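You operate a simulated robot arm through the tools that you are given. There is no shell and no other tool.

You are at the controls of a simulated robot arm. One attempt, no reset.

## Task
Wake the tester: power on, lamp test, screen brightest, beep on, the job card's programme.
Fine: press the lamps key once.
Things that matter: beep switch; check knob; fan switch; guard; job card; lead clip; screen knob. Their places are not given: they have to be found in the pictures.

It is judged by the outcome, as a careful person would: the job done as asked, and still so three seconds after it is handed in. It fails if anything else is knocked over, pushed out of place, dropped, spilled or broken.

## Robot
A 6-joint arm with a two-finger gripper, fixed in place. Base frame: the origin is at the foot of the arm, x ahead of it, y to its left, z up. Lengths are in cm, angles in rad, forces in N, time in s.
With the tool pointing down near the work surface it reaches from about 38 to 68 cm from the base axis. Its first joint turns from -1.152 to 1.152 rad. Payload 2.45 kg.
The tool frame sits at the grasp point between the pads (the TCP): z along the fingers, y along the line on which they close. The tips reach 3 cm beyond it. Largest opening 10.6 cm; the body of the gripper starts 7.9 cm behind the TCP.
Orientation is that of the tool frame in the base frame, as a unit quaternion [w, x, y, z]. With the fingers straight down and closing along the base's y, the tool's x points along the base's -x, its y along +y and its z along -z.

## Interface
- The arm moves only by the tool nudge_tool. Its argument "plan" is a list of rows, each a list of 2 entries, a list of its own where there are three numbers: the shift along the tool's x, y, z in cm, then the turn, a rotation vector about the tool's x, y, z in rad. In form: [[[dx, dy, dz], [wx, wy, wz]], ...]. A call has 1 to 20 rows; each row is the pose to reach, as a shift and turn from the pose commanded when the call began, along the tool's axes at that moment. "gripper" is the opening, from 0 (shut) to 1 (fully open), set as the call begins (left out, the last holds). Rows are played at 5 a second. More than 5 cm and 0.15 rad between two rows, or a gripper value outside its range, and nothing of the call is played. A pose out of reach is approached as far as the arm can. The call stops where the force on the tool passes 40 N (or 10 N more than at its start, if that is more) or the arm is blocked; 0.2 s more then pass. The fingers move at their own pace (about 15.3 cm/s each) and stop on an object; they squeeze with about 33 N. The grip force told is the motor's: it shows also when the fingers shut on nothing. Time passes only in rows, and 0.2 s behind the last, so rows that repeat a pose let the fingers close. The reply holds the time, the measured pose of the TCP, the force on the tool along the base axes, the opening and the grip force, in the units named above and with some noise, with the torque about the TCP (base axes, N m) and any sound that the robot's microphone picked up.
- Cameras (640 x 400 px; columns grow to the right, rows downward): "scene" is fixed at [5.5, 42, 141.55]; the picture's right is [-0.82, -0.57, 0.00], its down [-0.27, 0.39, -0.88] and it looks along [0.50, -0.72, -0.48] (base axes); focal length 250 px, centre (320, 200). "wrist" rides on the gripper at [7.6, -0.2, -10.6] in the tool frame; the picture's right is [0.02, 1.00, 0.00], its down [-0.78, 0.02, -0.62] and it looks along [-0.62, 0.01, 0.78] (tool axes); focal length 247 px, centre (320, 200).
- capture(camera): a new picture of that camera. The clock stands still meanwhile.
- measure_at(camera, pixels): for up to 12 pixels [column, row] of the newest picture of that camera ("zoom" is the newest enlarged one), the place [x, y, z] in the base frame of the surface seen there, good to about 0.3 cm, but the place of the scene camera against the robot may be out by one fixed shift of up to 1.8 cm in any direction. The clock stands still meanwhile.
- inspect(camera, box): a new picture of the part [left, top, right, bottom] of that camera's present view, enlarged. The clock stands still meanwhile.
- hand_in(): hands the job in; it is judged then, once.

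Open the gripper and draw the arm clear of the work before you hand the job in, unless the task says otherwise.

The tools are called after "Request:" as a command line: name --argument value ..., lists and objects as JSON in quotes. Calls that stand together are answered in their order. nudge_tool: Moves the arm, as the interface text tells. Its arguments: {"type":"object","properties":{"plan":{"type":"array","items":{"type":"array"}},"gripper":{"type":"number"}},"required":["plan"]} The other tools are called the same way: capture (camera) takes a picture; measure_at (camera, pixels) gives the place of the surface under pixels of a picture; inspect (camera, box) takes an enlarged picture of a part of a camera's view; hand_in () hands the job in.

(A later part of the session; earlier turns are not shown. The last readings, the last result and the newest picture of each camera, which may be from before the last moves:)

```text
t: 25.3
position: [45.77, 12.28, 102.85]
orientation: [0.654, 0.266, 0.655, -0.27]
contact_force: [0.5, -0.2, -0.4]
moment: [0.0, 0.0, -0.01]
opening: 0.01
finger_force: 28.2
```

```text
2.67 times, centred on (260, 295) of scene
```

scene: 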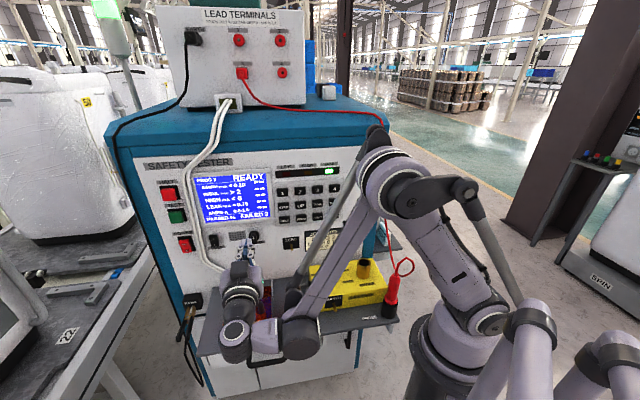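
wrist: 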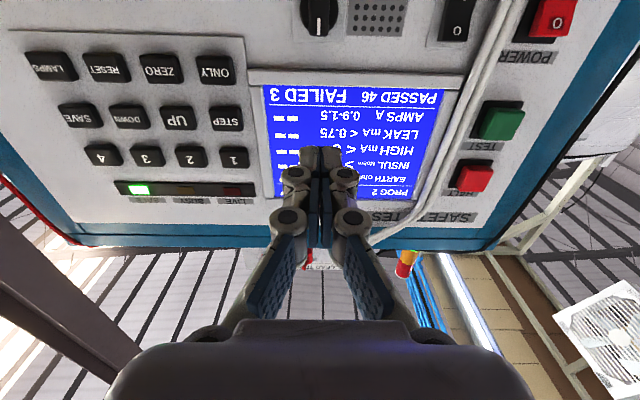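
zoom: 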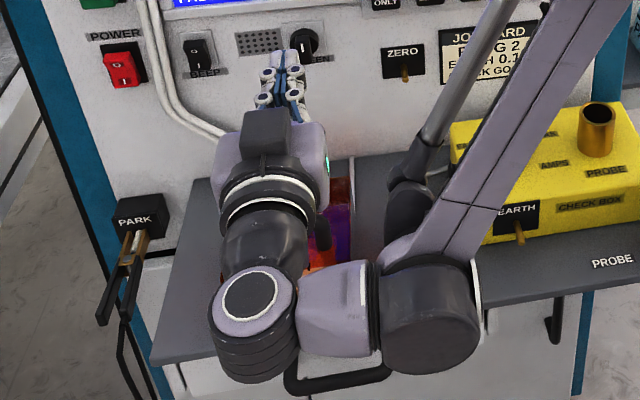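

The knob's bar is about 1.7 cm wide, upright, axis near s≈41.2, z≈95.6, front face at d≈3.25; the guard (top z≈85) is directly beneath, so the camera must not hang below. I roll the tool by −90° about its axis first, as half of a flip that puts the camera on top.

Request:
nudge_tool --plan '[[[0, 0, 0], [0, 0, -0.145]], [[0, 0, 0], [0, 0, -0.29]], [[0, 0, 0], [0, 0, -0.435]], [[0, 0, 0], [0, 0, -0.58]], [[0, 0, 0], [0, 0, -0.725]], [[0, 0, 0], [0, 0, -0.87]], [[0, 0, 0], [0, 0, -1.015]], [[0, 0, 0], [0, 0, -1.16]], [[0, 0, 0], [0, 0, -1.305]], [[0, 0, 0], [0, 0, -1.45]], [[0, 0, 0], [0, 0, -1.57]], [[0, 0, 0], [0, 0, -1.57]]]'

Request:
capture --camera "wrist"

Request:
capture --camera "scene"

```text
t: 27.9
position: [45.82, 12.32, 102.83]
orientation: [0.271, -0.273, 0.653, -0.652]
contact_force: [0.1, -0.4, -0.4]
moment: [-0.01, -0.01, 0.0]
opening: 0.0
finger_force: 29.4
```

```text
taken
```

wrist: 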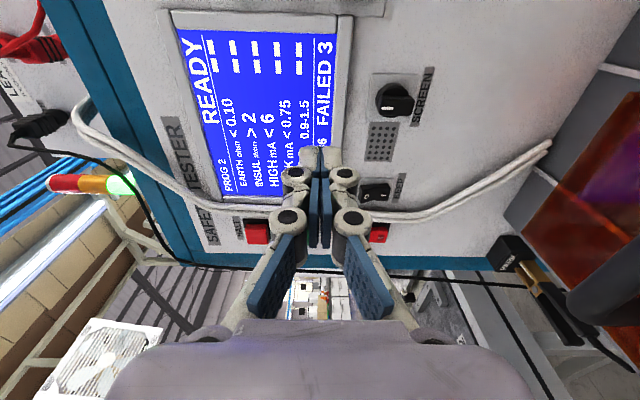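

```text
taken
```

scene: 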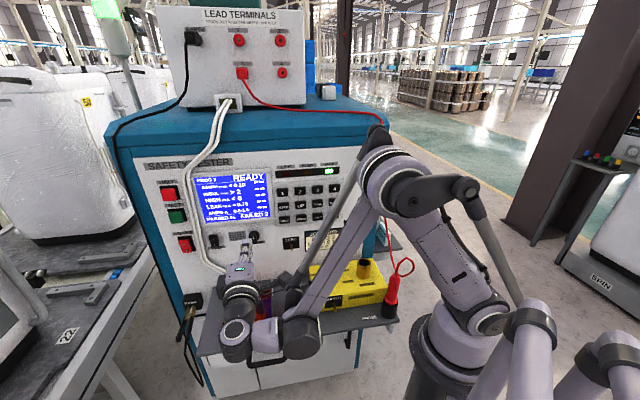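

The roll worked; the camera now sits on the right side. I roll another −90° to put it on top.

Request:
nudge_tool --plan '[[[0, 0, 0], [0, 0, -0.145]], [[0, 0, 0], [0, 0, -0.29]], [[0, 0, 0], [0, 0, -0.435]], [[0, 0, 0], [0, 0, -0.58]], [[0, 0, 0], [0, 0, -0.725]], [[0, 0, 0], [0, 0, -0.87]], [[0, 0, 0], [0, 0, -1.015]], [[0, 0, 0], [0, 0, -1.16]], [[0, 0, 0], [0, 0, -1.305]], [[0, 0, 0], [0, 0, -1.45]], [[0, 0, 0], [0, 0, -1.57]], [[0, 0, 0], [0, 0, -1.57]]]' --gripper 0.5

Request:
capture --camera "wrist"

Request:
capture --camera "scene"

```text
t: 30.5
position: [45.86, 12.24, 102.71]
orientation: [0.269, 0.655, -0.268, 0.654]
contact_force: [-0.8, -0.6, 0.1]
moment: [-0.05, -0.03, -0.01]
opening: 5.32
finger_force: 0.1
```

```text
taken
```

wrist: 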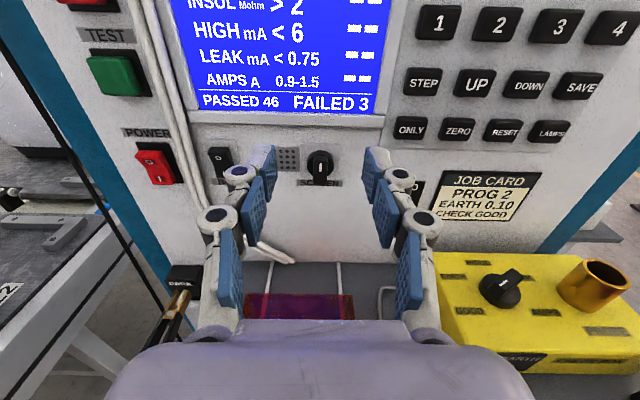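

```text
taken
```

scene: 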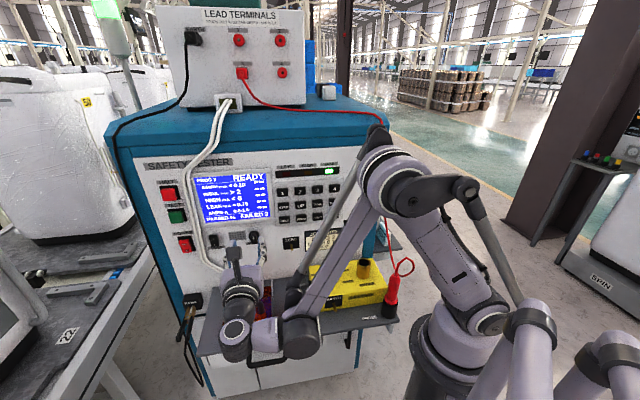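

The camera is now on top with an upright view: knob at (320,167) between the fingers. I enlarge the area to check the beep rocker and measure the knob again.

Request:
inspect --camera "wrist" --box '[120, 120, 370, 260]'

Request:
measure_at --camera "wrist" --pixels '[[320, 166], [320, 158], [320, 176], [316, 172], [324, 172], [310, 160], [331, 160], [345, 165], [300, 300], [250, 300], [350, 300], [280, 255]]'

Request:
inspect --camera "wrist" --box '[290, 135, 360, 195]'

```text
2.56 times, centred on (245, 190) of wrist
```

zoom: 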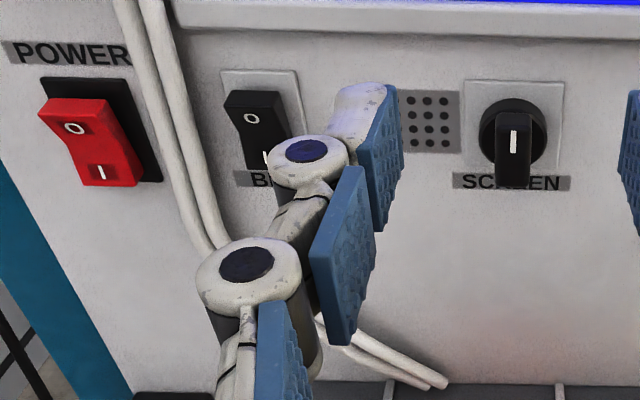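

```text
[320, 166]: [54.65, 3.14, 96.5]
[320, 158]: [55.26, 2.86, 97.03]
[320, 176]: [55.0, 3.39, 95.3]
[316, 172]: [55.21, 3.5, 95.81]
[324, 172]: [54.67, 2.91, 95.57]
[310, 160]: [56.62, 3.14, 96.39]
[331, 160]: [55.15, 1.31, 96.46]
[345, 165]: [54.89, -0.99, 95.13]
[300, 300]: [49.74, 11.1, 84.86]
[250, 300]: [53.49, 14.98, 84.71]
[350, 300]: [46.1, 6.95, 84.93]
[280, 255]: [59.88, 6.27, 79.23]
```

```text
6.67 times, centred on (325, 165) of wrist
```

zoom: 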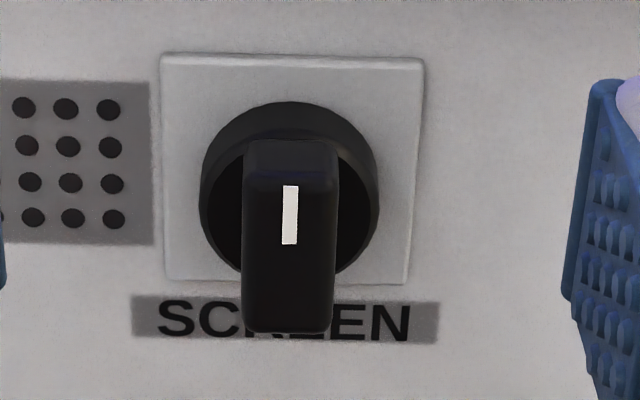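

Knob axis: s≈41.1, z≈95.65. I lower 7 cm and approach halfway, then check clearances.

Request:
nudge_tool --plan '[[[-3.5, 0, 1], [0, 0, 0]], [[-7.06, 0, 2], [0, 0, 0]], [[-7.06, 0, 5], [0, 0, 0]], [[-7.06, 0, 7], [0, 0, 0]], [[-7.06, 0, 7], [0, 0, 0]]]' --gripper 0.4

Request:
capture --camera "wrist"

Request:
capture --camera "scene"

Request:
inspect --camera "scene" --box '[180, 220, 340, 370]'

```text
t: 31.7
position: [50.54, 7.16, 95.76]
orientation: [0.269, 0.655, -0.268, 0.654]
contact_force: [0.2, 0.4, 0.1]
moment: [-0.02, 0.0, -0.01]
opening: 4.23
finger_force: 0.0
```

```text
taken
```

wrist: 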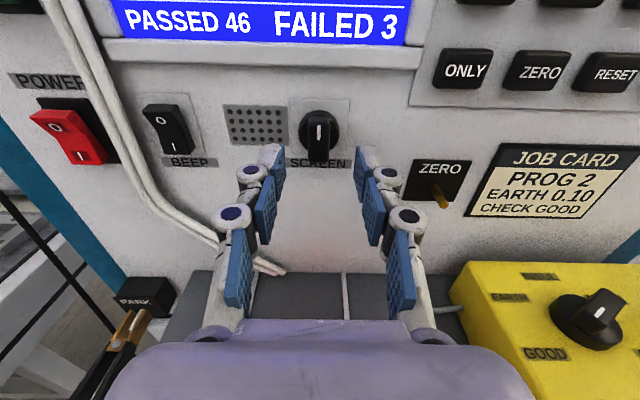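

```text
taken
```

scene: 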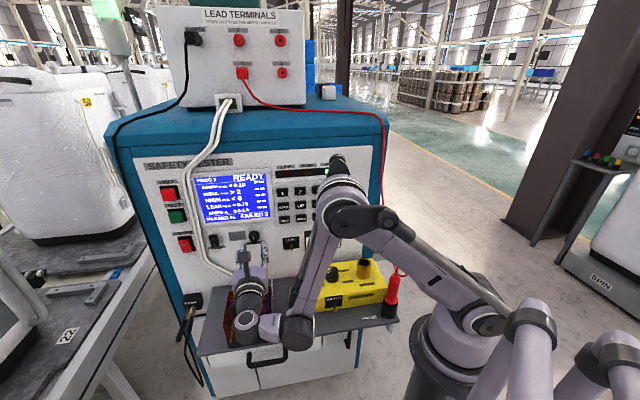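

```text
2.67 times, centred on (260, 295) of scene
```

zoom: 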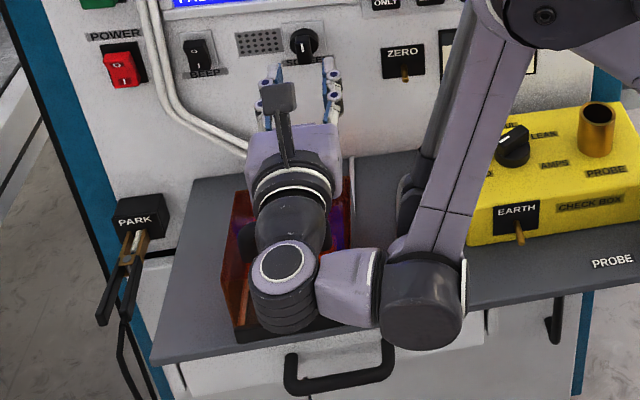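

The knob is centred between the fingers. Before going in the last 4 cm I measure the arm's wrist and elbow in the scene picture to be sure they clear the guard and yellow box.

Request:
measure_at --camera "scene" --pixels '[[246, 320], [246, 336], [270, 328], [300, 330], [292, 325], [316, 318], [292, 295], [330, 255], [232, 320], [255, 342], [320, 300], [350, 262]]'

Request:
measure_at --camera "wrist" --pixels '[[318, 130], [318, 120], [318, 145], [307, 135], [331, 135], [278, 150], [365, 150]]'

Request:
inspect --camera "wrist" --box '[250, 90, 390, 190]'

```text
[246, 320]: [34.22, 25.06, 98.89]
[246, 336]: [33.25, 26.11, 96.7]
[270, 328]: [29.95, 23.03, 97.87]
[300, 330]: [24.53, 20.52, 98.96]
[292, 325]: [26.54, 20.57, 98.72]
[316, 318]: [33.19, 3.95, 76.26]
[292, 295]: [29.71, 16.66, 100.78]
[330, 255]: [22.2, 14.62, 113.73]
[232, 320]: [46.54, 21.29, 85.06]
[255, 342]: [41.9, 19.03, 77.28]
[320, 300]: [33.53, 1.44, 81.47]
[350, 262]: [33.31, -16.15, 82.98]
```

```text
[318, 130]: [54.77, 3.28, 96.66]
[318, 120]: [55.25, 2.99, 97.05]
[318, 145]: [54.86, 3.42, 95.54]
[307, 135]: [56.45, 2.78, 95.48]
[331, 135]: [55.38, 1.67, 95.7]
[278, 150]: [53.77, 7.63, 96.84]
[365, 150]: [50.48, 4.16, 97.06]
```

```text
4.00 times, centred on (320, 140) of wrist
```

zoom: 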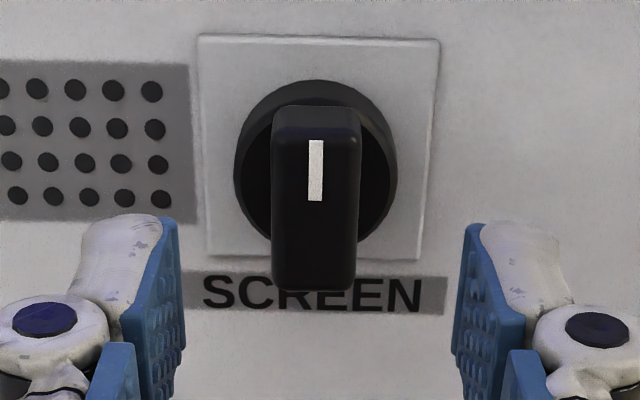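

Everything clears: wrist top z≈99, guard top 85. The bar is centred (col 319) within 0.3 cm; I advance 4 cm so that the pads straddle the bar, without yet closing.

Request:
nudge_tool --plan '[[[-0.05, -0.25, 2], [0, 0, 0]], [[-0.1, -0.25, 3.3], [0, 0, 0]], [[-0.1, -0.25, 4.0], [0, 0, 0]], [[-0.1, -0.25, 4.0], [0, 0, 0]]]'

Request:
capture --camera "wrist"

Request:
inspect --camera "wrist" --box '[250, 90, 390, 190]'

```text
t: 32.7
position: [53.8, 4.7, 95.68]
orientation: [0.269, 0.655, -0.269, 0.653]
contact_force: [-0.9, -0.2, 0.2]
moment: [0.02, -0.02, 0.0]
opening: 4.23
finger_force: 0.1
```

```text
taken
```

wrist: 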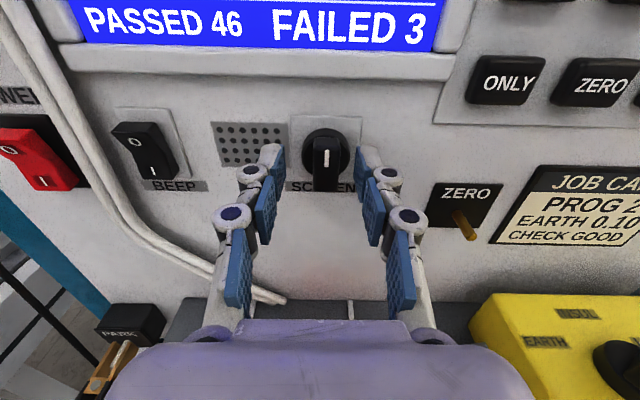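

```text
4.00 times, centred on (320, 140) of wrist
```

zoom: 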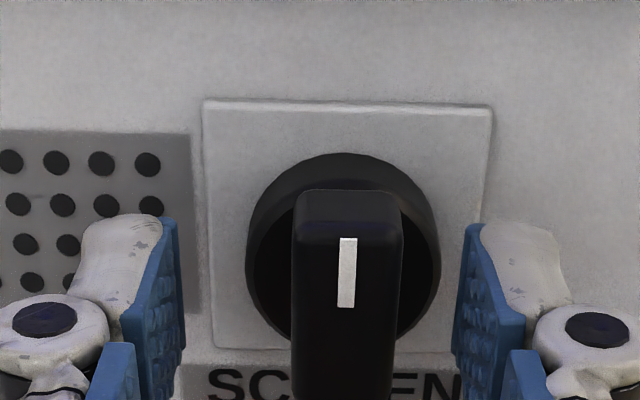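

The bar is about 0.36 cm right of the midline (px 326.7 vs 320.8). I shift by that much and then close on it.

Request:
nudge_tool --plan '[[[0, 0.36, 0], [0, 0, 0]], [[0, 0.36, 0], [0, 0, 0]]]'

Request:
nudge_tool --plan '[[[0, 0, 0], [0, 0, 0]], [[0, 0, 0], [0, 0, 0]], [[0, 0, 0], [0, 0, 0]]]' --gripper 0

Request:
inspect --camera "wrist" --box '[250, 90, 390, 190]'

```text
t: 33.3
position: [53.48, 4.47, 95.65]
orientation: [0.269, 0.655, -0.268, 0.654]
contact_force: [0.6, 0.1, -0.3]
moment: [0.01, 0.01, 0.0]
opening: 4.23
finger_force: 0.2
```

```text
t: 34.1
position: [53.45, 4.43, 95.62]
orientation: [0.27, 0.655, -0.269, 0.653]
contact_force: [-2.8, 2.5, 0.2]
moment: [0.07, 0.06, -0.01]
opening: 1.58
finger_force: 42.0
```

```text
4.00 times, centred on (320, 140) of wrist
```

zoom: 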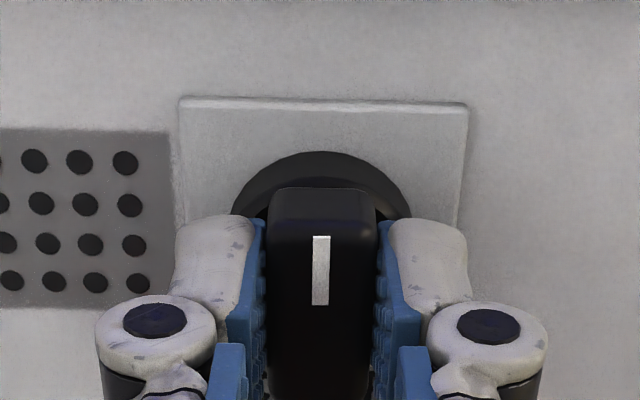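

The bar is held (opening 1.58, forces small). I turn clockwise (positive about the tool axis) by 0.6 rad in small steps and read the moment.

Request:
nudge_tool --plan '[[[0, 0, 0], [0, 0, 0.1]], [[0, 0, 0], [0, 0, 0.2]], [[0, 0, 0], [0, 0, 0.3]], [[0, 0, 0], [0, 0, 0.4]], [[0, 0, 0], [0, 0, 0.5]], [[0, 0, 0], [0, 0, 0.6]]]'

Request:
inspect --camera "wrist" --box '[230, 80, 410, 200]'

Request:
inspect --camera "scene" --box '[130, 140, 370, 350]'

```text
t: 35.5
position: [53.48, 4.47, 95.65]
orientation: [0.063, 0.545, -0.452, 0.704]
contact_force: [-18.9, 3.1, -5.2]
moment: [-0.28, -0.27, -0.58]
opening: 1.59
finger_force: 41.1
```

```text
3.33 times, centred on (320, 140) of wrist
```

zoom: 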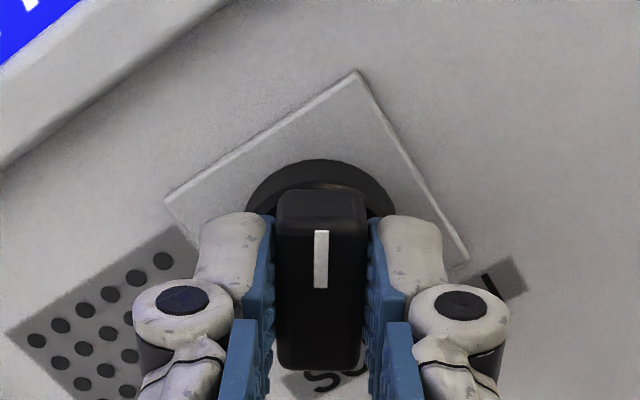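

```text
1.90 times, centred on (250, 245) of scene
```

zoom: 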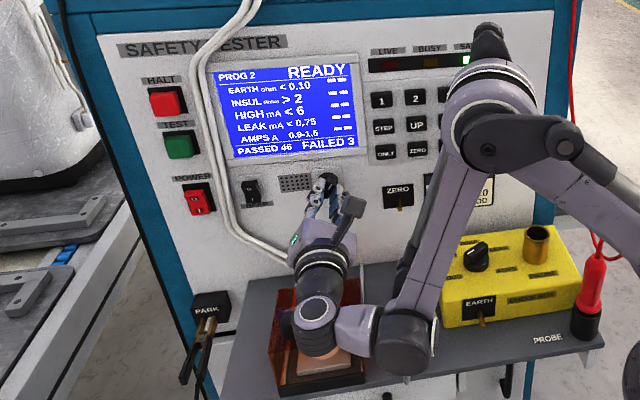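

The knob turns with the gripper; some axial push (~16 N) appears, so I ease back 0.15 cm and keep turning to 1.2 rad in total.

Request:
nudge_tool --plan '[[[0, 0, -0.15], [0, 0, 0]], [[0, 0, -0.15], [0, 0, 0.1]], [[0, 0, -0.15], [0, 0, 0.2]], [[0, 0, -0.15], [0, 0, 0.3]], [[0, 0, -0.15], [0, 0, 0.4]], [[0, 0, -0.15], [0, 0, 0.5]], [[0, 0, -0.15], [0, 0, 0.6]]]'

Request:
inspect --camera "wrist" --box '[230, 80, 410, 200]'

Request:
inspect --camera "scene" --box '[130, 140, 370, 350]'

```text
t: 37.1
position: [53.48, 4.41, 95.58]
orientation: [-0.146, 0.387, -0.593, 0.691]
contact_force: [9.2, -24.8, 1.9]
moment: [0.16, 0.15, 0.25]
opening: 1.55
finger_force: 41.7
```

```text
3.33 times, centred on (320, 140) of wrist
```

zoom: 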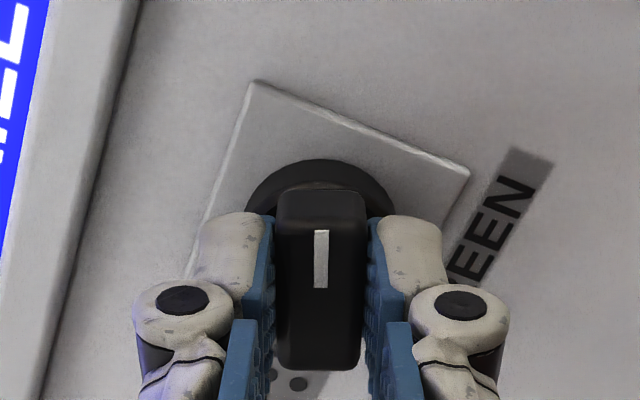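

```text
1.90 times, centred on (250, 245) of scene
```

zoom: 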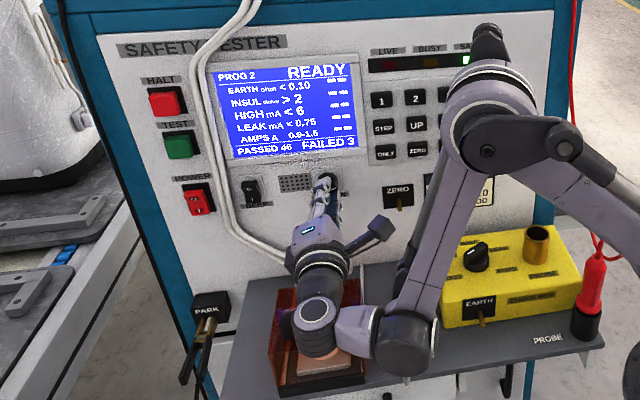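

The turn goes on smoothly; axial force reversed, so I give back 0.08 cm, ease 0.05 cm sideways and turn another 0.6 rad.

Request:
nudge_tool --plan '[[[0.05, 0.02, 0.08], [0, 0, 0]], [[0.05, 0.02, 0.08], [0, 0, 0.1]], [[0.05, 0.02, 0.08], [0, 0, 0.2]], [[0.05, 0.02, 0.08], [0, 0, 0.3]], [[0.05, 0.02, 0.08], [0, 0, 0.4]], [[0.05, 0.02, 0.08], [0, 0, 0.5]], [[0.05, 0.02, 0.08], [0, 0, 0.6]]]'

Request:
inspect --camera "wrist" --box '[230, 80, 410, 200]'

Request:
inspect --camera "scene" --box '[130, 140, 370, 350]'

```text
t: 38.7
position: [53.28, 4.34, 95.5]
orientation: [0.344, -0.194, 0.681, -0.617]
contact_force: [-10.6, -18.8, -11.3]
moment: [0.11, 0.13, 0.27]
opening: 1.55
finger_force: 41.2
```

```text
3.33 times, centred on (320, 140) of wrist
```

zoom: 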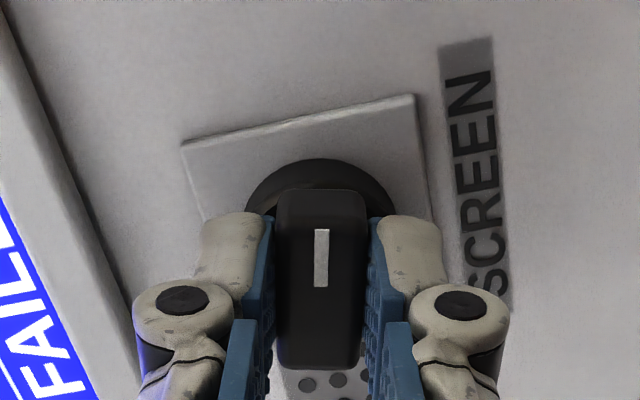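

```text
1.90 times, centred on (250, 245) of scene
```

zoom: 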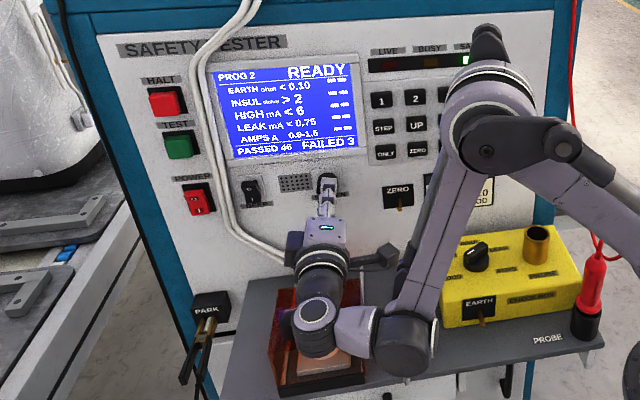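

Forces point to the axis being about 0.2 cm lower than the grip point; I follow that (0.18, 0.11) and turn on 0.45 rad more, watching for a stop.

Request:
nudge_tool --plan '[[[0.1, 0.06, 0.03], [0, 0, 0]], [[0.18, 0.11, 0.03], [0, 0, 0.09]], [[0.18, 0.11, 0.03], [0, 0, 0.18]], [[0.18, 0.11, 0.03], [0, 0, 0.27]], [[0.18, 0.11, 0.03], [0, 0, 0.36]], [[0.18, 0.11, 0.03], [0, 0, 0.45]]]'

Request:
inspect --camera "wrist" --box '[230, 80, 410, 200]'

Request:
inspect --camera "scene" --box '[130, 140, 370, 350]'

```text
t: 40.1
position: [53.42, 4.51, 95.43]
orientation: [0.475, -0.04, 0.705, -0.525]
contact_force: [-0.2, -1.6, -1.9]
moment: [-0.17, -0.16, 0.47]
opening: 1.55
finger_force: 41.7
```

```text
3.33 times, centred on (320, 140) of wrist
```

zoom: 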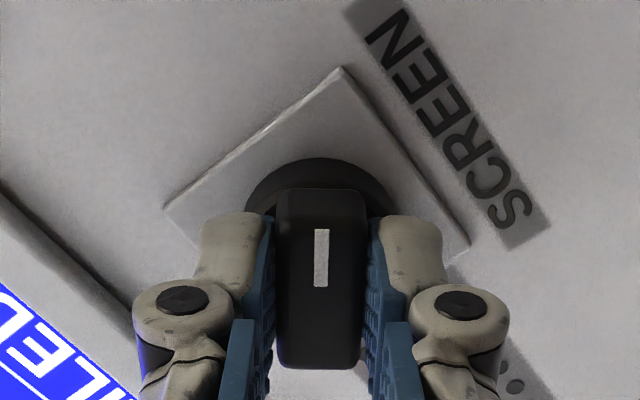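

```text
1.90 times, centred on (250, 245) of scene
```

zoom: 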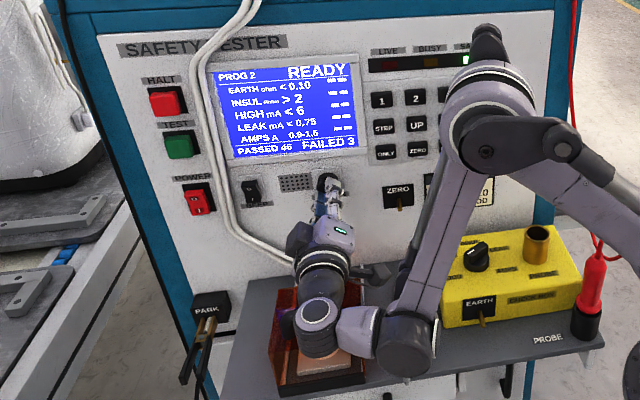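

Forces are nearly zero at 2.25 rad and no stop yet. I carry on 0.3 rad in finer steps.

Request:
nudge_tool --plan '[[[0, 0, 0], [0, 0, 0.06]], [[0, 0, 0], [0, 0, 0.12]], [[0, 0, 0], [0, 0, 0.18]], [[0, 0, 0], [0, 0, 0.24]], [[0, 0, 0], [0, 0, 0.3]], [[0, 0, 0], [0, 0, 0.3]]]'

Request:
inspect --camera "wrist" --box '[230, 80, 410, 200]'

Request:
inspect --camera "scene" --box '[130, 140, 370, 350]'

```text
t: 41.5
position: [53.41, 4.51, 95.39]
orientation: [0.546, 0.067, 0.705, -0.447]
contact_force: [-8.4, 10.0, -14.1]
moment: [-0.06, -0.05, 0.33]
opening: 1.57
finger_force: 42.1
```

```text
3.33 times, centred on (320, 140) of wrist
```

zoom: 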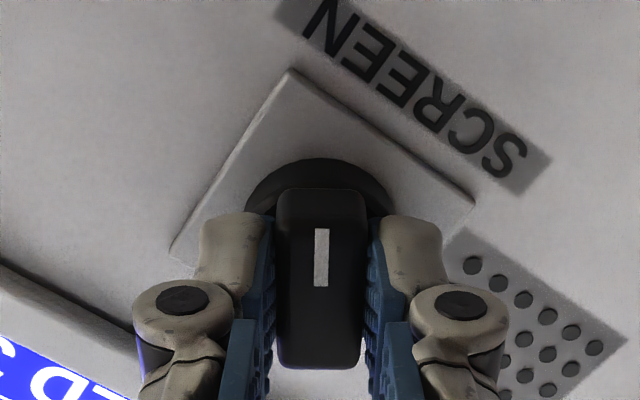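

```text
1.90 times, centred on (250, 245) of scene
```

zoom: 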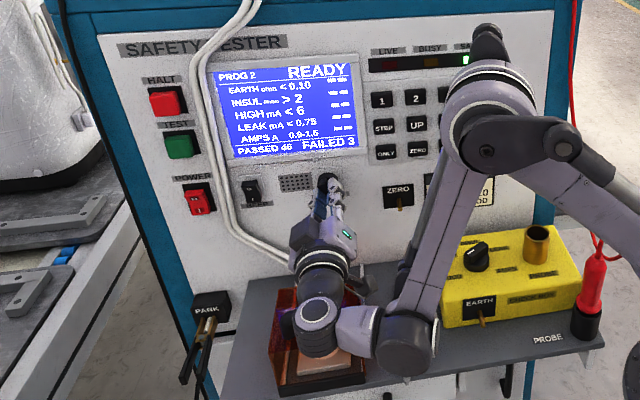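

The screen has become paler, so clockwise brightens it. The camera is getting low near the guard's right edge; I try only 0.1 rad more, to see whether a stop is close.

Request:
nudge_tool --plan '[[[0, 0, 0], [0, 0, 0.05]], [[0, 0, 0], [0, 0, 0.1]], [[0, 0, 0], [0, 0, 0.1]]]'

Request:
inspect --camera "wrist" --box '[230, 80, 410, 200]'

Request:
inspect --camera "scene" --box '[190, 160, 290, 240]'

Request:
capture --camera "wrist"

```text
t: 42.3
position: [53.51, 4.53, 95.4]
orientation: [0.569, 0.101, 0.7, -0.42]
contact_force: [1.9, 11.9, -0.3]
moment: [0.56, 0.59, -0.19]
opening: 1.57
finger_force: 42.0
```

```text
3.33 times, centred on (320, 140) of wrist
```

zoom: 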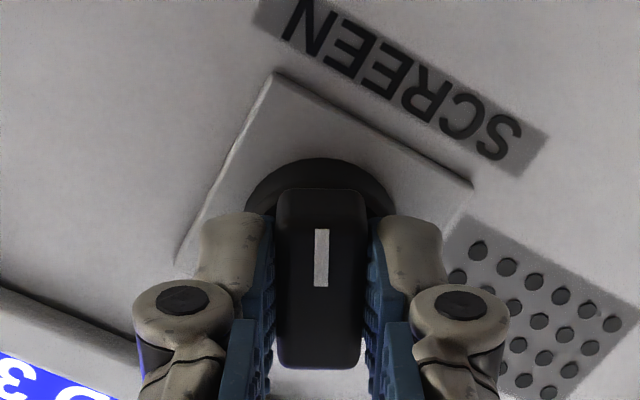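

```text
5.00 times, centred on (240, 200) of scene
```

zoom: 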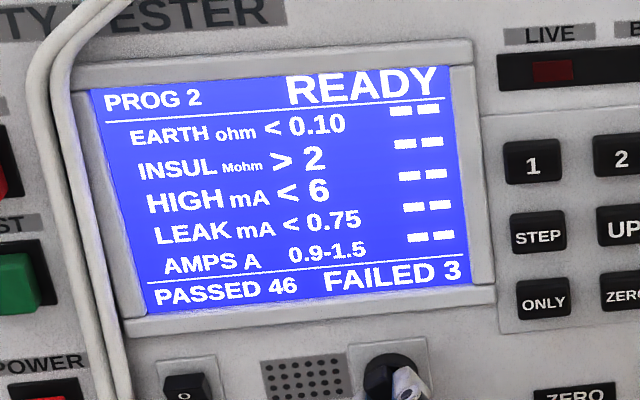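

```text
taken
```

wrist: 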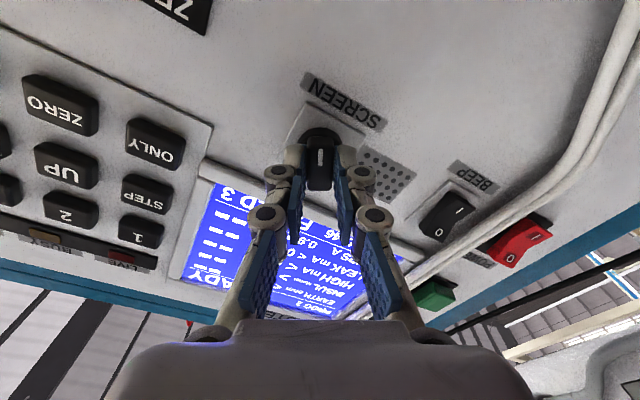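

No stop yet at 2.65 rad and the screen keeps getting brighter. I release the bar, back off 4.5 cm and regrip from the other side later.

Request:
nudge_tool --plan '[[[0, 0, 0], [0, 0, 0]], [[0, 0, 0], [0, 0, 0]], [[0, 0, -1.5], [0, 0, 0]], [[0, 0, -3], [0, 0, 0]], [[0, 0, -4.5], [0, 0, 0]], [[0, 0, -4.5], [0, 0, 0]]]' --gripper 0.4

Request:
capture --camera "wrist"

Request:
inspect --camera "scene" --box '[190, 220, 310, 320]'

```text
t: 43.7
position: [50.03, 7.52, 95.44]
orientation: [0.568, 0.101, 0.7, -0.42]
contact_force: [-0.8, -0.4, 0.0]
moment: [0.01, -0.01, 0.04]
opening: 4.22
finger_force: 0.1
```

```text
taken
```

wrist: 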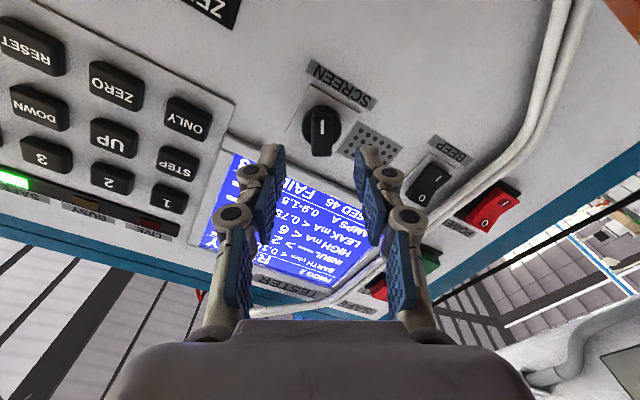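

```text
4.00 times, centred on (250, 270) of scene
```

zoom: 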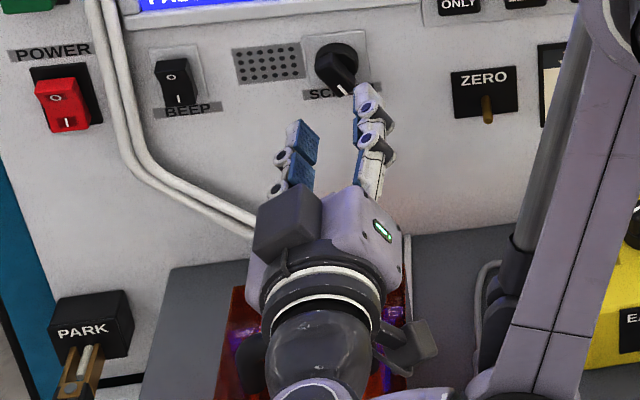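

Knob stayed at its new angle. I roll the tool back −π in two calls, to hold the bar the other way round with the camera up.

Request:
nudge_tool --plan '[[[0, 0, 0], [0, 0, -0.145]], [[0, 0, 0], [0, 0, -0.29]], [[0, 0, 0], [0, 0, -0.435]], [[0, 0, 0], [0, 0, -0.58]], [[0, 0, 0], [0, 0, -0.725]], [[0, 0, 0], [0, 0, -0.87]], [[0, 0, 0], [0, 0, -1.015]], [[0, 0, 0], [0, 0, -1.16]], [[0, 0, 0], [0, 0, -1.305]], [[0, 0, 0], [0, 0, -1.45]], [[0, 0, 0], [0, 0, -1.57]]]'

Request:
nudge_tool --plan '[[[0, 0, 0], [0, 0, -0.145]], [[0, 0, 0], [0, 0, -0.29]], [[0, 0, 0], [0, 0, -0.435]], [[0, 0, 0], [0, 0, -0.58]], [[0, 0, 0], [0, 0, -0.725]], [[0, 0, 0], [0, 0, -0.87]], [[0, 0, 0], [0, 0, -1.015]], [[0, 0, 0], [0, 0, -1.16]], [[0, 0, 0], [0, 0, -1.305]], [[0, 0, 0], [0, 0, -1.45]], [[0, 0, 0], [0, 0, -1.57]], [[0, 0, 0], [0, 0, -1.57]]]'

Request:
capture --camera "wrist"

Request:
inspect --camera "wrist" --box '[250, 90, 390, 190]'

Request:
capture --camera "scene"

```text
t: 46.1
position: [50.13, 7.59, 95.53]
orientation: [-0.105, 0.424, -0.566, 0.699]
contact_force: [-0.2, 0.4, -0.4]
moment: [0.0, -0.01, -0.01]
opening: 4.24
finger_force: 0.0
```

```text
t: 48.7
position: [50.13, 7.48, 95.52]
orientation: [0.419, 0.701, -0.101, 0.568]
contact_force: [-0.9, -0.1, -0.4]
moment: [-0.01, 0.02, 0.01]
opening: 4.25
finger_force: 0.0
```

```text
taken
```

wrist: 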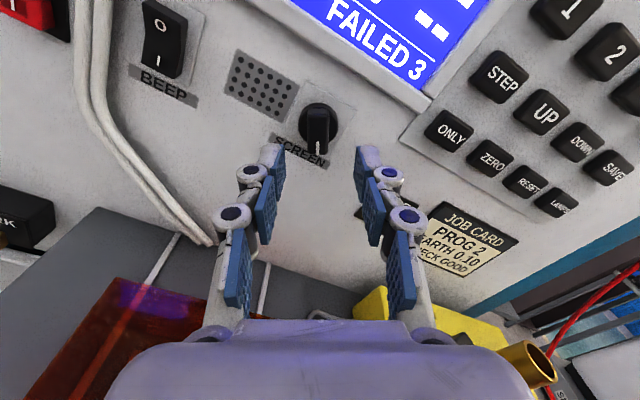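

```text
4.00 times, centred on (320, 140) of wrist
```

zoom: 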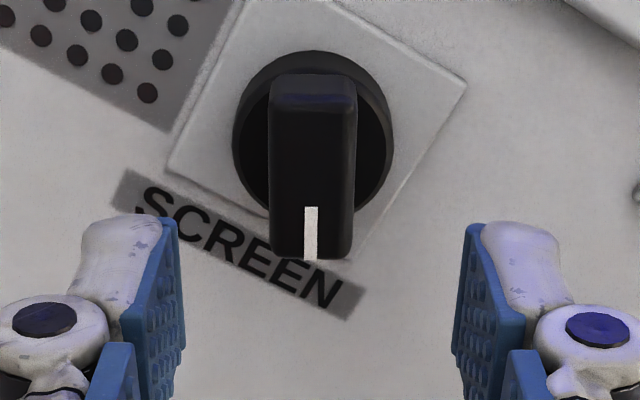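

```text
taken
```

scene: 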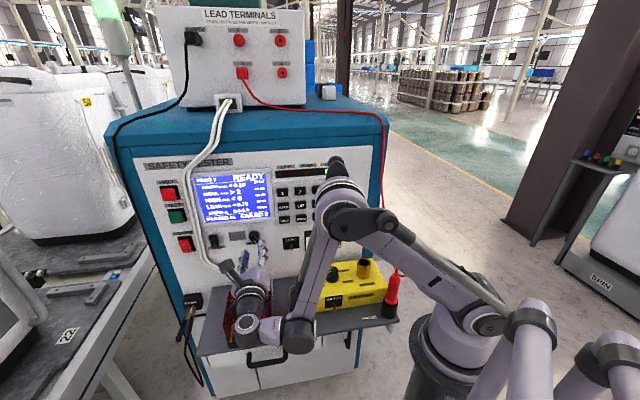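

The bar lies along the tool's midline, offset by about −0.18 cm in y. I shift by that and advance 4.5 cm around it.

Request:
nudge_tool --plan '[[[0.03, -0.15, 2], [0, 0, 0]], [[0.03, -0.15, 3.5], [0, 0, 0]], [[0.03, -0.15, 4.5], [0, 0, 0]], [[0.03, -0.15, 4.5], [0, 0, 0]]]'

Request:
inspect --camera "wrist" --box '[250, 90, 390, 190]'

```text
t: 49.7
position: [53.44, 4.5, 95.39]
orientation: [0.418, 0.701, -0.102, 0.569]
contact_force: [-0.4, -0.2, 0.2]
moment: [0.01, 0.01, -0.01]
opening: 4.23
finger_force: 0.1
```

```text
4.00 times, centred on (320, 140) of wrist
```

zoom: 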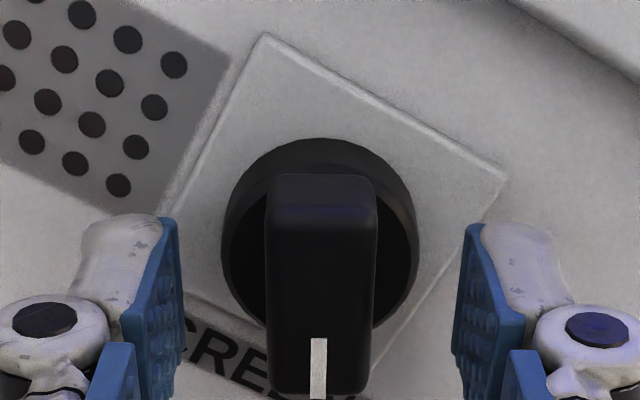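

Well centred (bar at 320 of zoom). I close on the bar and turn further clockwise by 0.3 rad in small steps.

Request:
nudge_tool --plan '[[[0, 0, 0], [0, 0, 0]], [[0, 0, 0], [0, 0, 0]], [[0, 0, 0], [0, 0, 0]], [[0, 0, 0], [0, 0, 0.06]], [[0, 0, 0], [0, 0, 0.12]], [[0, 0, 0], [0, 0, 0.18]], [[0, 0, 0], [0, 0, 0.24]], [[0, 0, 0], [0, 0, 0.3]]]' --gripper 0

Request:
inspect --camera "wrist" --box '[250, 90, 390, 190]'

Request:
inspect --camera "scene" --box '[190, 160, 290, 240]'

```text
t: 51.5
position: [53.54, 4.53, 95.35]
orientation: [0.329, 0.677, -0.205, 0.626]
contact_force: [2.6, 0.4, -2.9]
moment: [-0.8, -0.87, 0.23]
opening: 1.57
finger_force: 41.7
```

```text
4.00 times, centred on (320, 140) of wrist
```

zoom: 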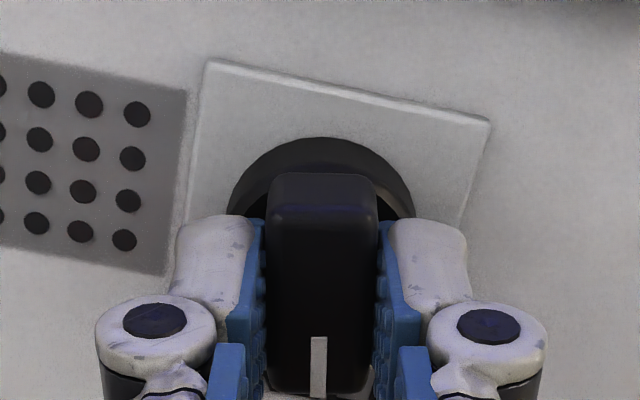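

```text
5.00 times, centred on (240, 200) of scene
```

zoom: 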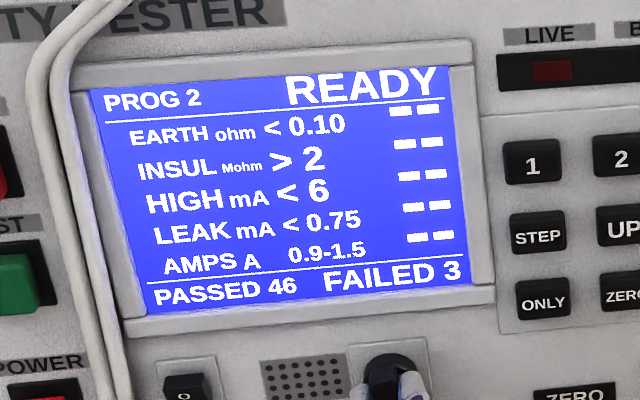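

The bar still follows (opening 1.57, aligned) at about 2.95 rad. I turn on 0.3 rad in small steps, watching opening and moment for a stop.

Request:
nudge_tool --plan '[[[0, 0, 0], [0, 0, 0.06]], [[0, 0, 0], [0, 0, 0.12]], [[0, 0, 0], [0, 0, 0.18]], [[0, 0, 0], [0, 0, 0.18]]]'

Request:
inspect --camera "wrist" --box '[250, 90, 390, 190]'

Request:
inspect --camera "scene" --box '[190, 160, 290, 240]'

```text
t: 52.5
position: [53.42, 4.54, 95.43]
orientation: [0.272, 0.656, -0.265, 0.653]
contact_force: [20.5, -6.2, 13.0]
moment: [0.21, 0.2, 0.19]
opening: 1.56
finger_force: 41.4
```

```text
4.00 times, centred on (320, 140) of wrist
```

zoom: 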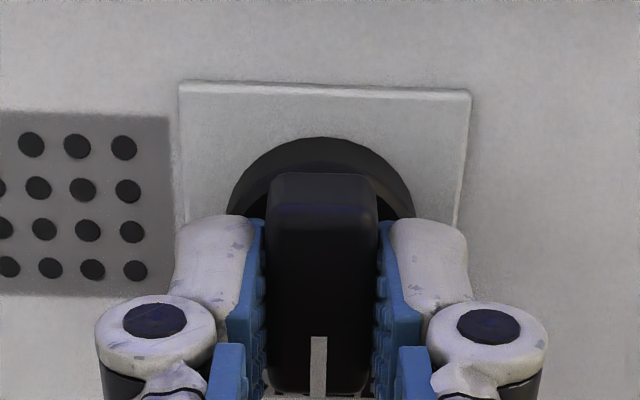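

```text
5.00 times, centred on (240, 200) of scene
```

zoom: 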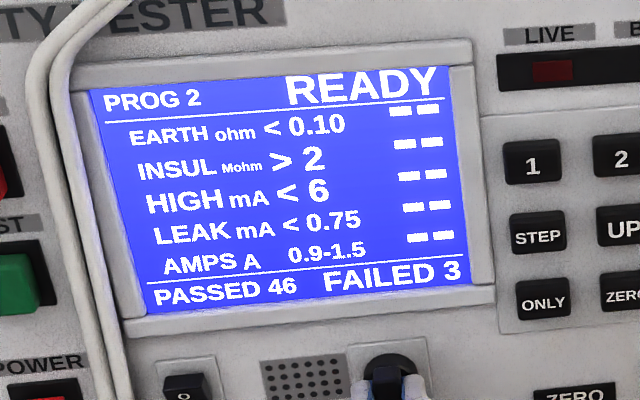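

Pointer is now straight down (about 3.13 rad) and still turning. I ease the side loads a little and turn 0.5 rad further.

Request:
nudge_tool --plan '[[[0.08, -0.06, 0.06], [0, 0, 0]], [[0.08, -0.06, 0.06], [0, 0, 0.1]], [[0.08, -0.06, 0.06], [0, 0, 0.2]], [[0.08, -0.06, 0.06], [0, 0, 0.3]], [[0.08, -0.06, 0.06], [0, 0, 0.4]], [[0.08, -0.06, 0.06], [0, 0, 0.5]], [[0.08, -0.06, 0.06], [0, 0, 0.5]]]'

Request:
inspect --camera "wrist" --box '[250, 90, 390, 190]'

Request:
inspect --camera "scene" --box '[190, 160, 290, 240]'

```text
t: 54.1
position: [53.58, 4.56, 95.43]
orientation: [0.102, 0.571, -0.419, 0.698]
contact_force: [-0.6, -0.2, -8.8]
moment: [-1.07, 1.09, -0.13]
opening: 2.7
finger_force: 45.0
```

```text
4.00 times, centred on (320, 140) of wrist
```

zoom: 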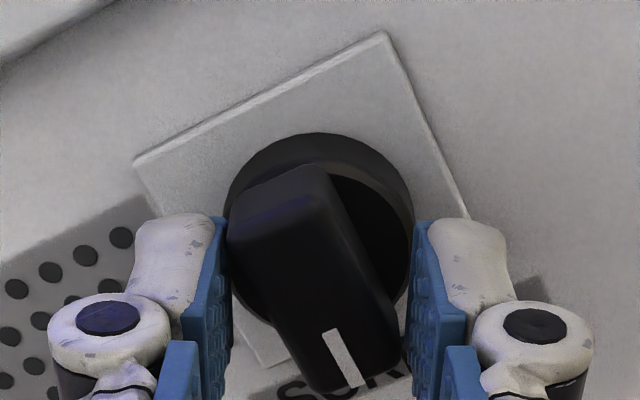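

```text
5.00 times, centred on (240, 200) of scene
```

zoom: 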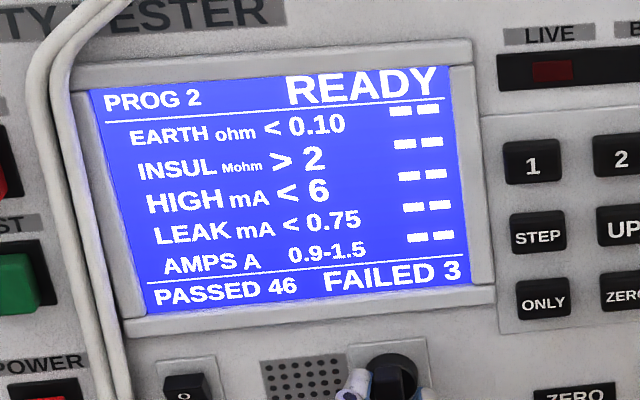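

The knob has reached its stop: opening 2.7, moment about 1.5 N·m and the bar no longer follows. I open the gripper and back off straight.

Request:
nudge_tool --plan '[[[0, 0, 0], [0, 0, 0]], [[0, 0, 0], [0, 0, 0]], [[0, 0, -1.5], [0, 0, 0]], [[0, 0, -3], [0, 0, 0]], [[0, 0, -4.5], [0, 0, 0]], [[0, 0, -7.5], [0, 0, 0]], [[0, 0, -7.5], [0, 0, 0]]]' --gripper 0.45

Request:
capture --camera "wrist"

Request:
inspect --camera "wrist" --box '[250, 90, 390, 190]'

Request:
inspect --camera "scene" --box '[190, 160, 290, 260]'

```text
t: 55.7
position: [48.0, 9.65, 95.38]
orientation: [0.102, 0.57, -0.42, 0.699]
contact_force: [-0.7, 0.0, 0.1]
moment: [0.0, -0.01, 0.0]
opening: 4.77
finger_force: 0.2
```

```text
taken
```

wrist: 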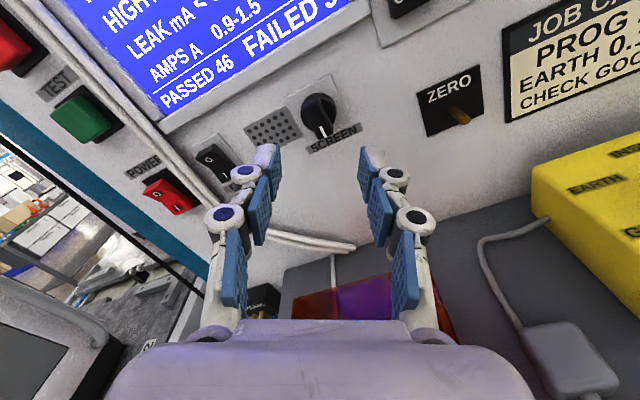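

```text
4.00 times, centred on (320, 140) of wrist
```

zoom: 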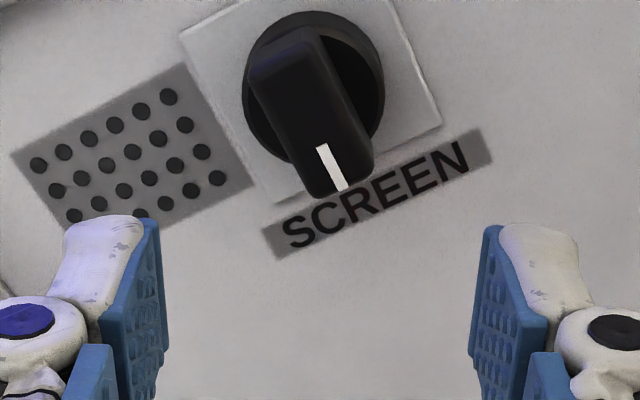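

```text
4.00 times, centred on (240, 210) of scene
```

zoom: 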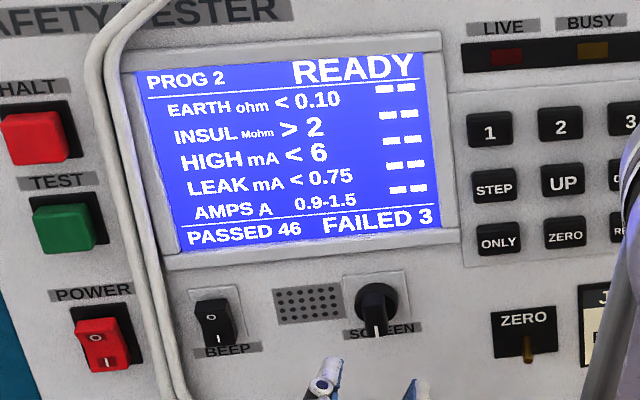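

Pointer rests straight down at its stop and the screen stays bright. I back the arm away from the panel and up, then check all controls in the scene view.

Request:
nudge_tool --plan '[[[0, 0, -4], [0, 0, 0]], [[0, 0, -8], [0, 0, 0]], [[3.3, -1.77, -9], [0, 0, 0]], [[6.6, -3.5, -10], [0, 0, 0]], [[9.9, -5.3, -10], [0, 0, 0]], [[13.2, -7.06, -10], [0, 0, 0]], [[16.5, -8.8, -10], [0, 0, 0]], [[16.5, -8.8, -10], [0, 0, 0]]]' --gripper 1

Request:
capture --camera "scene"

Request:
inspect --camera "scene" --box '[160, 220, 240, 270]'

Request:
inspect --camera "wrist" --box '[0, 0, 640, 400]'

```text
t: 57.5
position: [40.89, 16.6, 114.13]
orientation: [0.103, 0.57, -0.421, 0.699]
contact_force: [0.3, -0.3, -0.3]
moment: [0.02, 0.0, -0.01]
opening: 10.6
finger_force: 0.0
```

```text
taken
```

scene: 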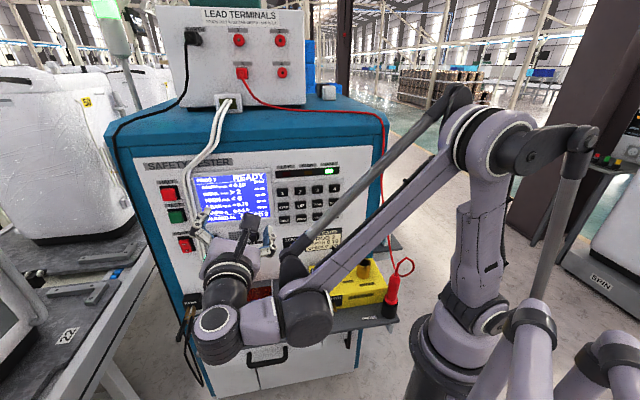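

```text
8.00 times, centred on (200, 245) of scene
```

zoom: 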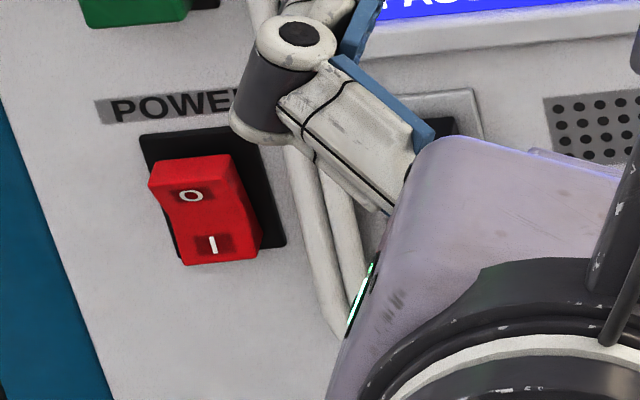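

```text
1.00 times, centred on (320, 200) of wrist (not enlarged: the box is as wide or as high as the picture)
```

zoom: 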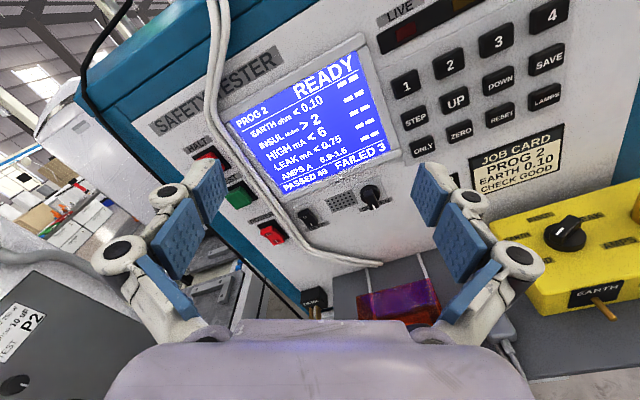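

POWER shows its "I" end in. I move the arm further up and to the right so that BEEP is unobstructed in the scene view.

Request:
nudge_tool --plan '[[[4, 1.2, -0.5], [0, 0, 0]], [[8, 2.4, -1], [0, 0, 0]], [[12, 3.6, -1.5], [0, 0, 0]], [[16, 4.8, -2], [0, 0, 0]], [[20.2, 6.1, -2], [0, 0, 0]], [[20.2, 6.1, -2], [0, 0, 0]]]'

Request:
capture --camera "scene"

Request:
inspect --camera "scene" --box '[160, 220, 240, 270]'

Request:
inspect --camera "scene" --box '[170, 240, 430, 360]'

```text
t: 58.9
position: [29.52, 7.85, 129.13]
orientation: [0.101, 0.571, -0.418, 0.699]
contact_force: [-0.4, -0.2, -0.9]
moment: [-0.01, 0.0, 0.01]
opening: 10.6
finger_force: 0.1
```

```text
taken
```

scene: 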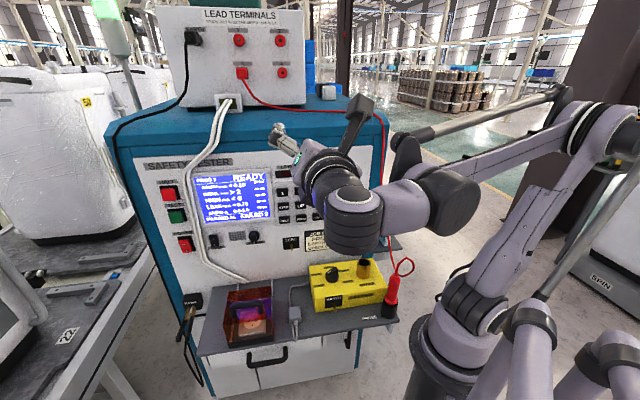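

```text
8.00 times, centred on (200, 245) of scene
```

zoom: 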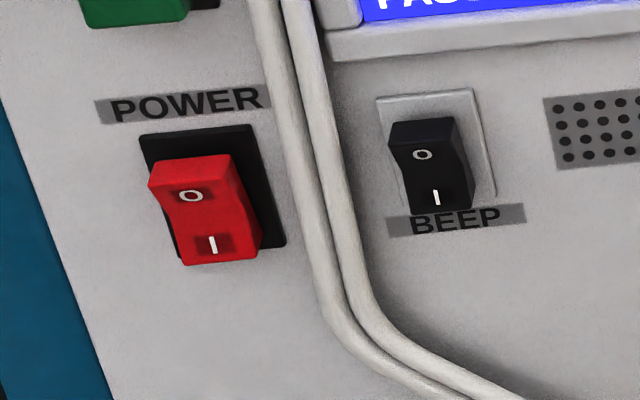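

```text
2.46 times, centred on (300, 300) of scene
```

zoom: 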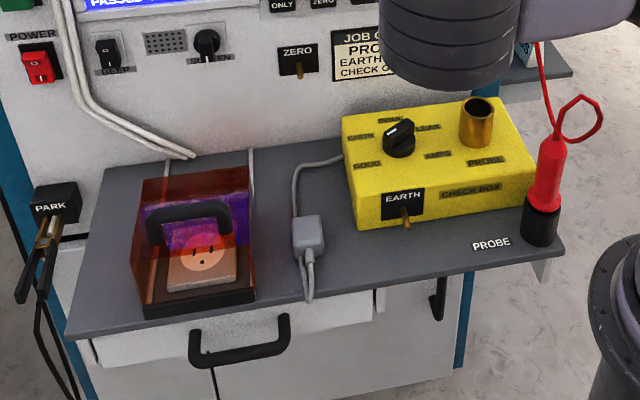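

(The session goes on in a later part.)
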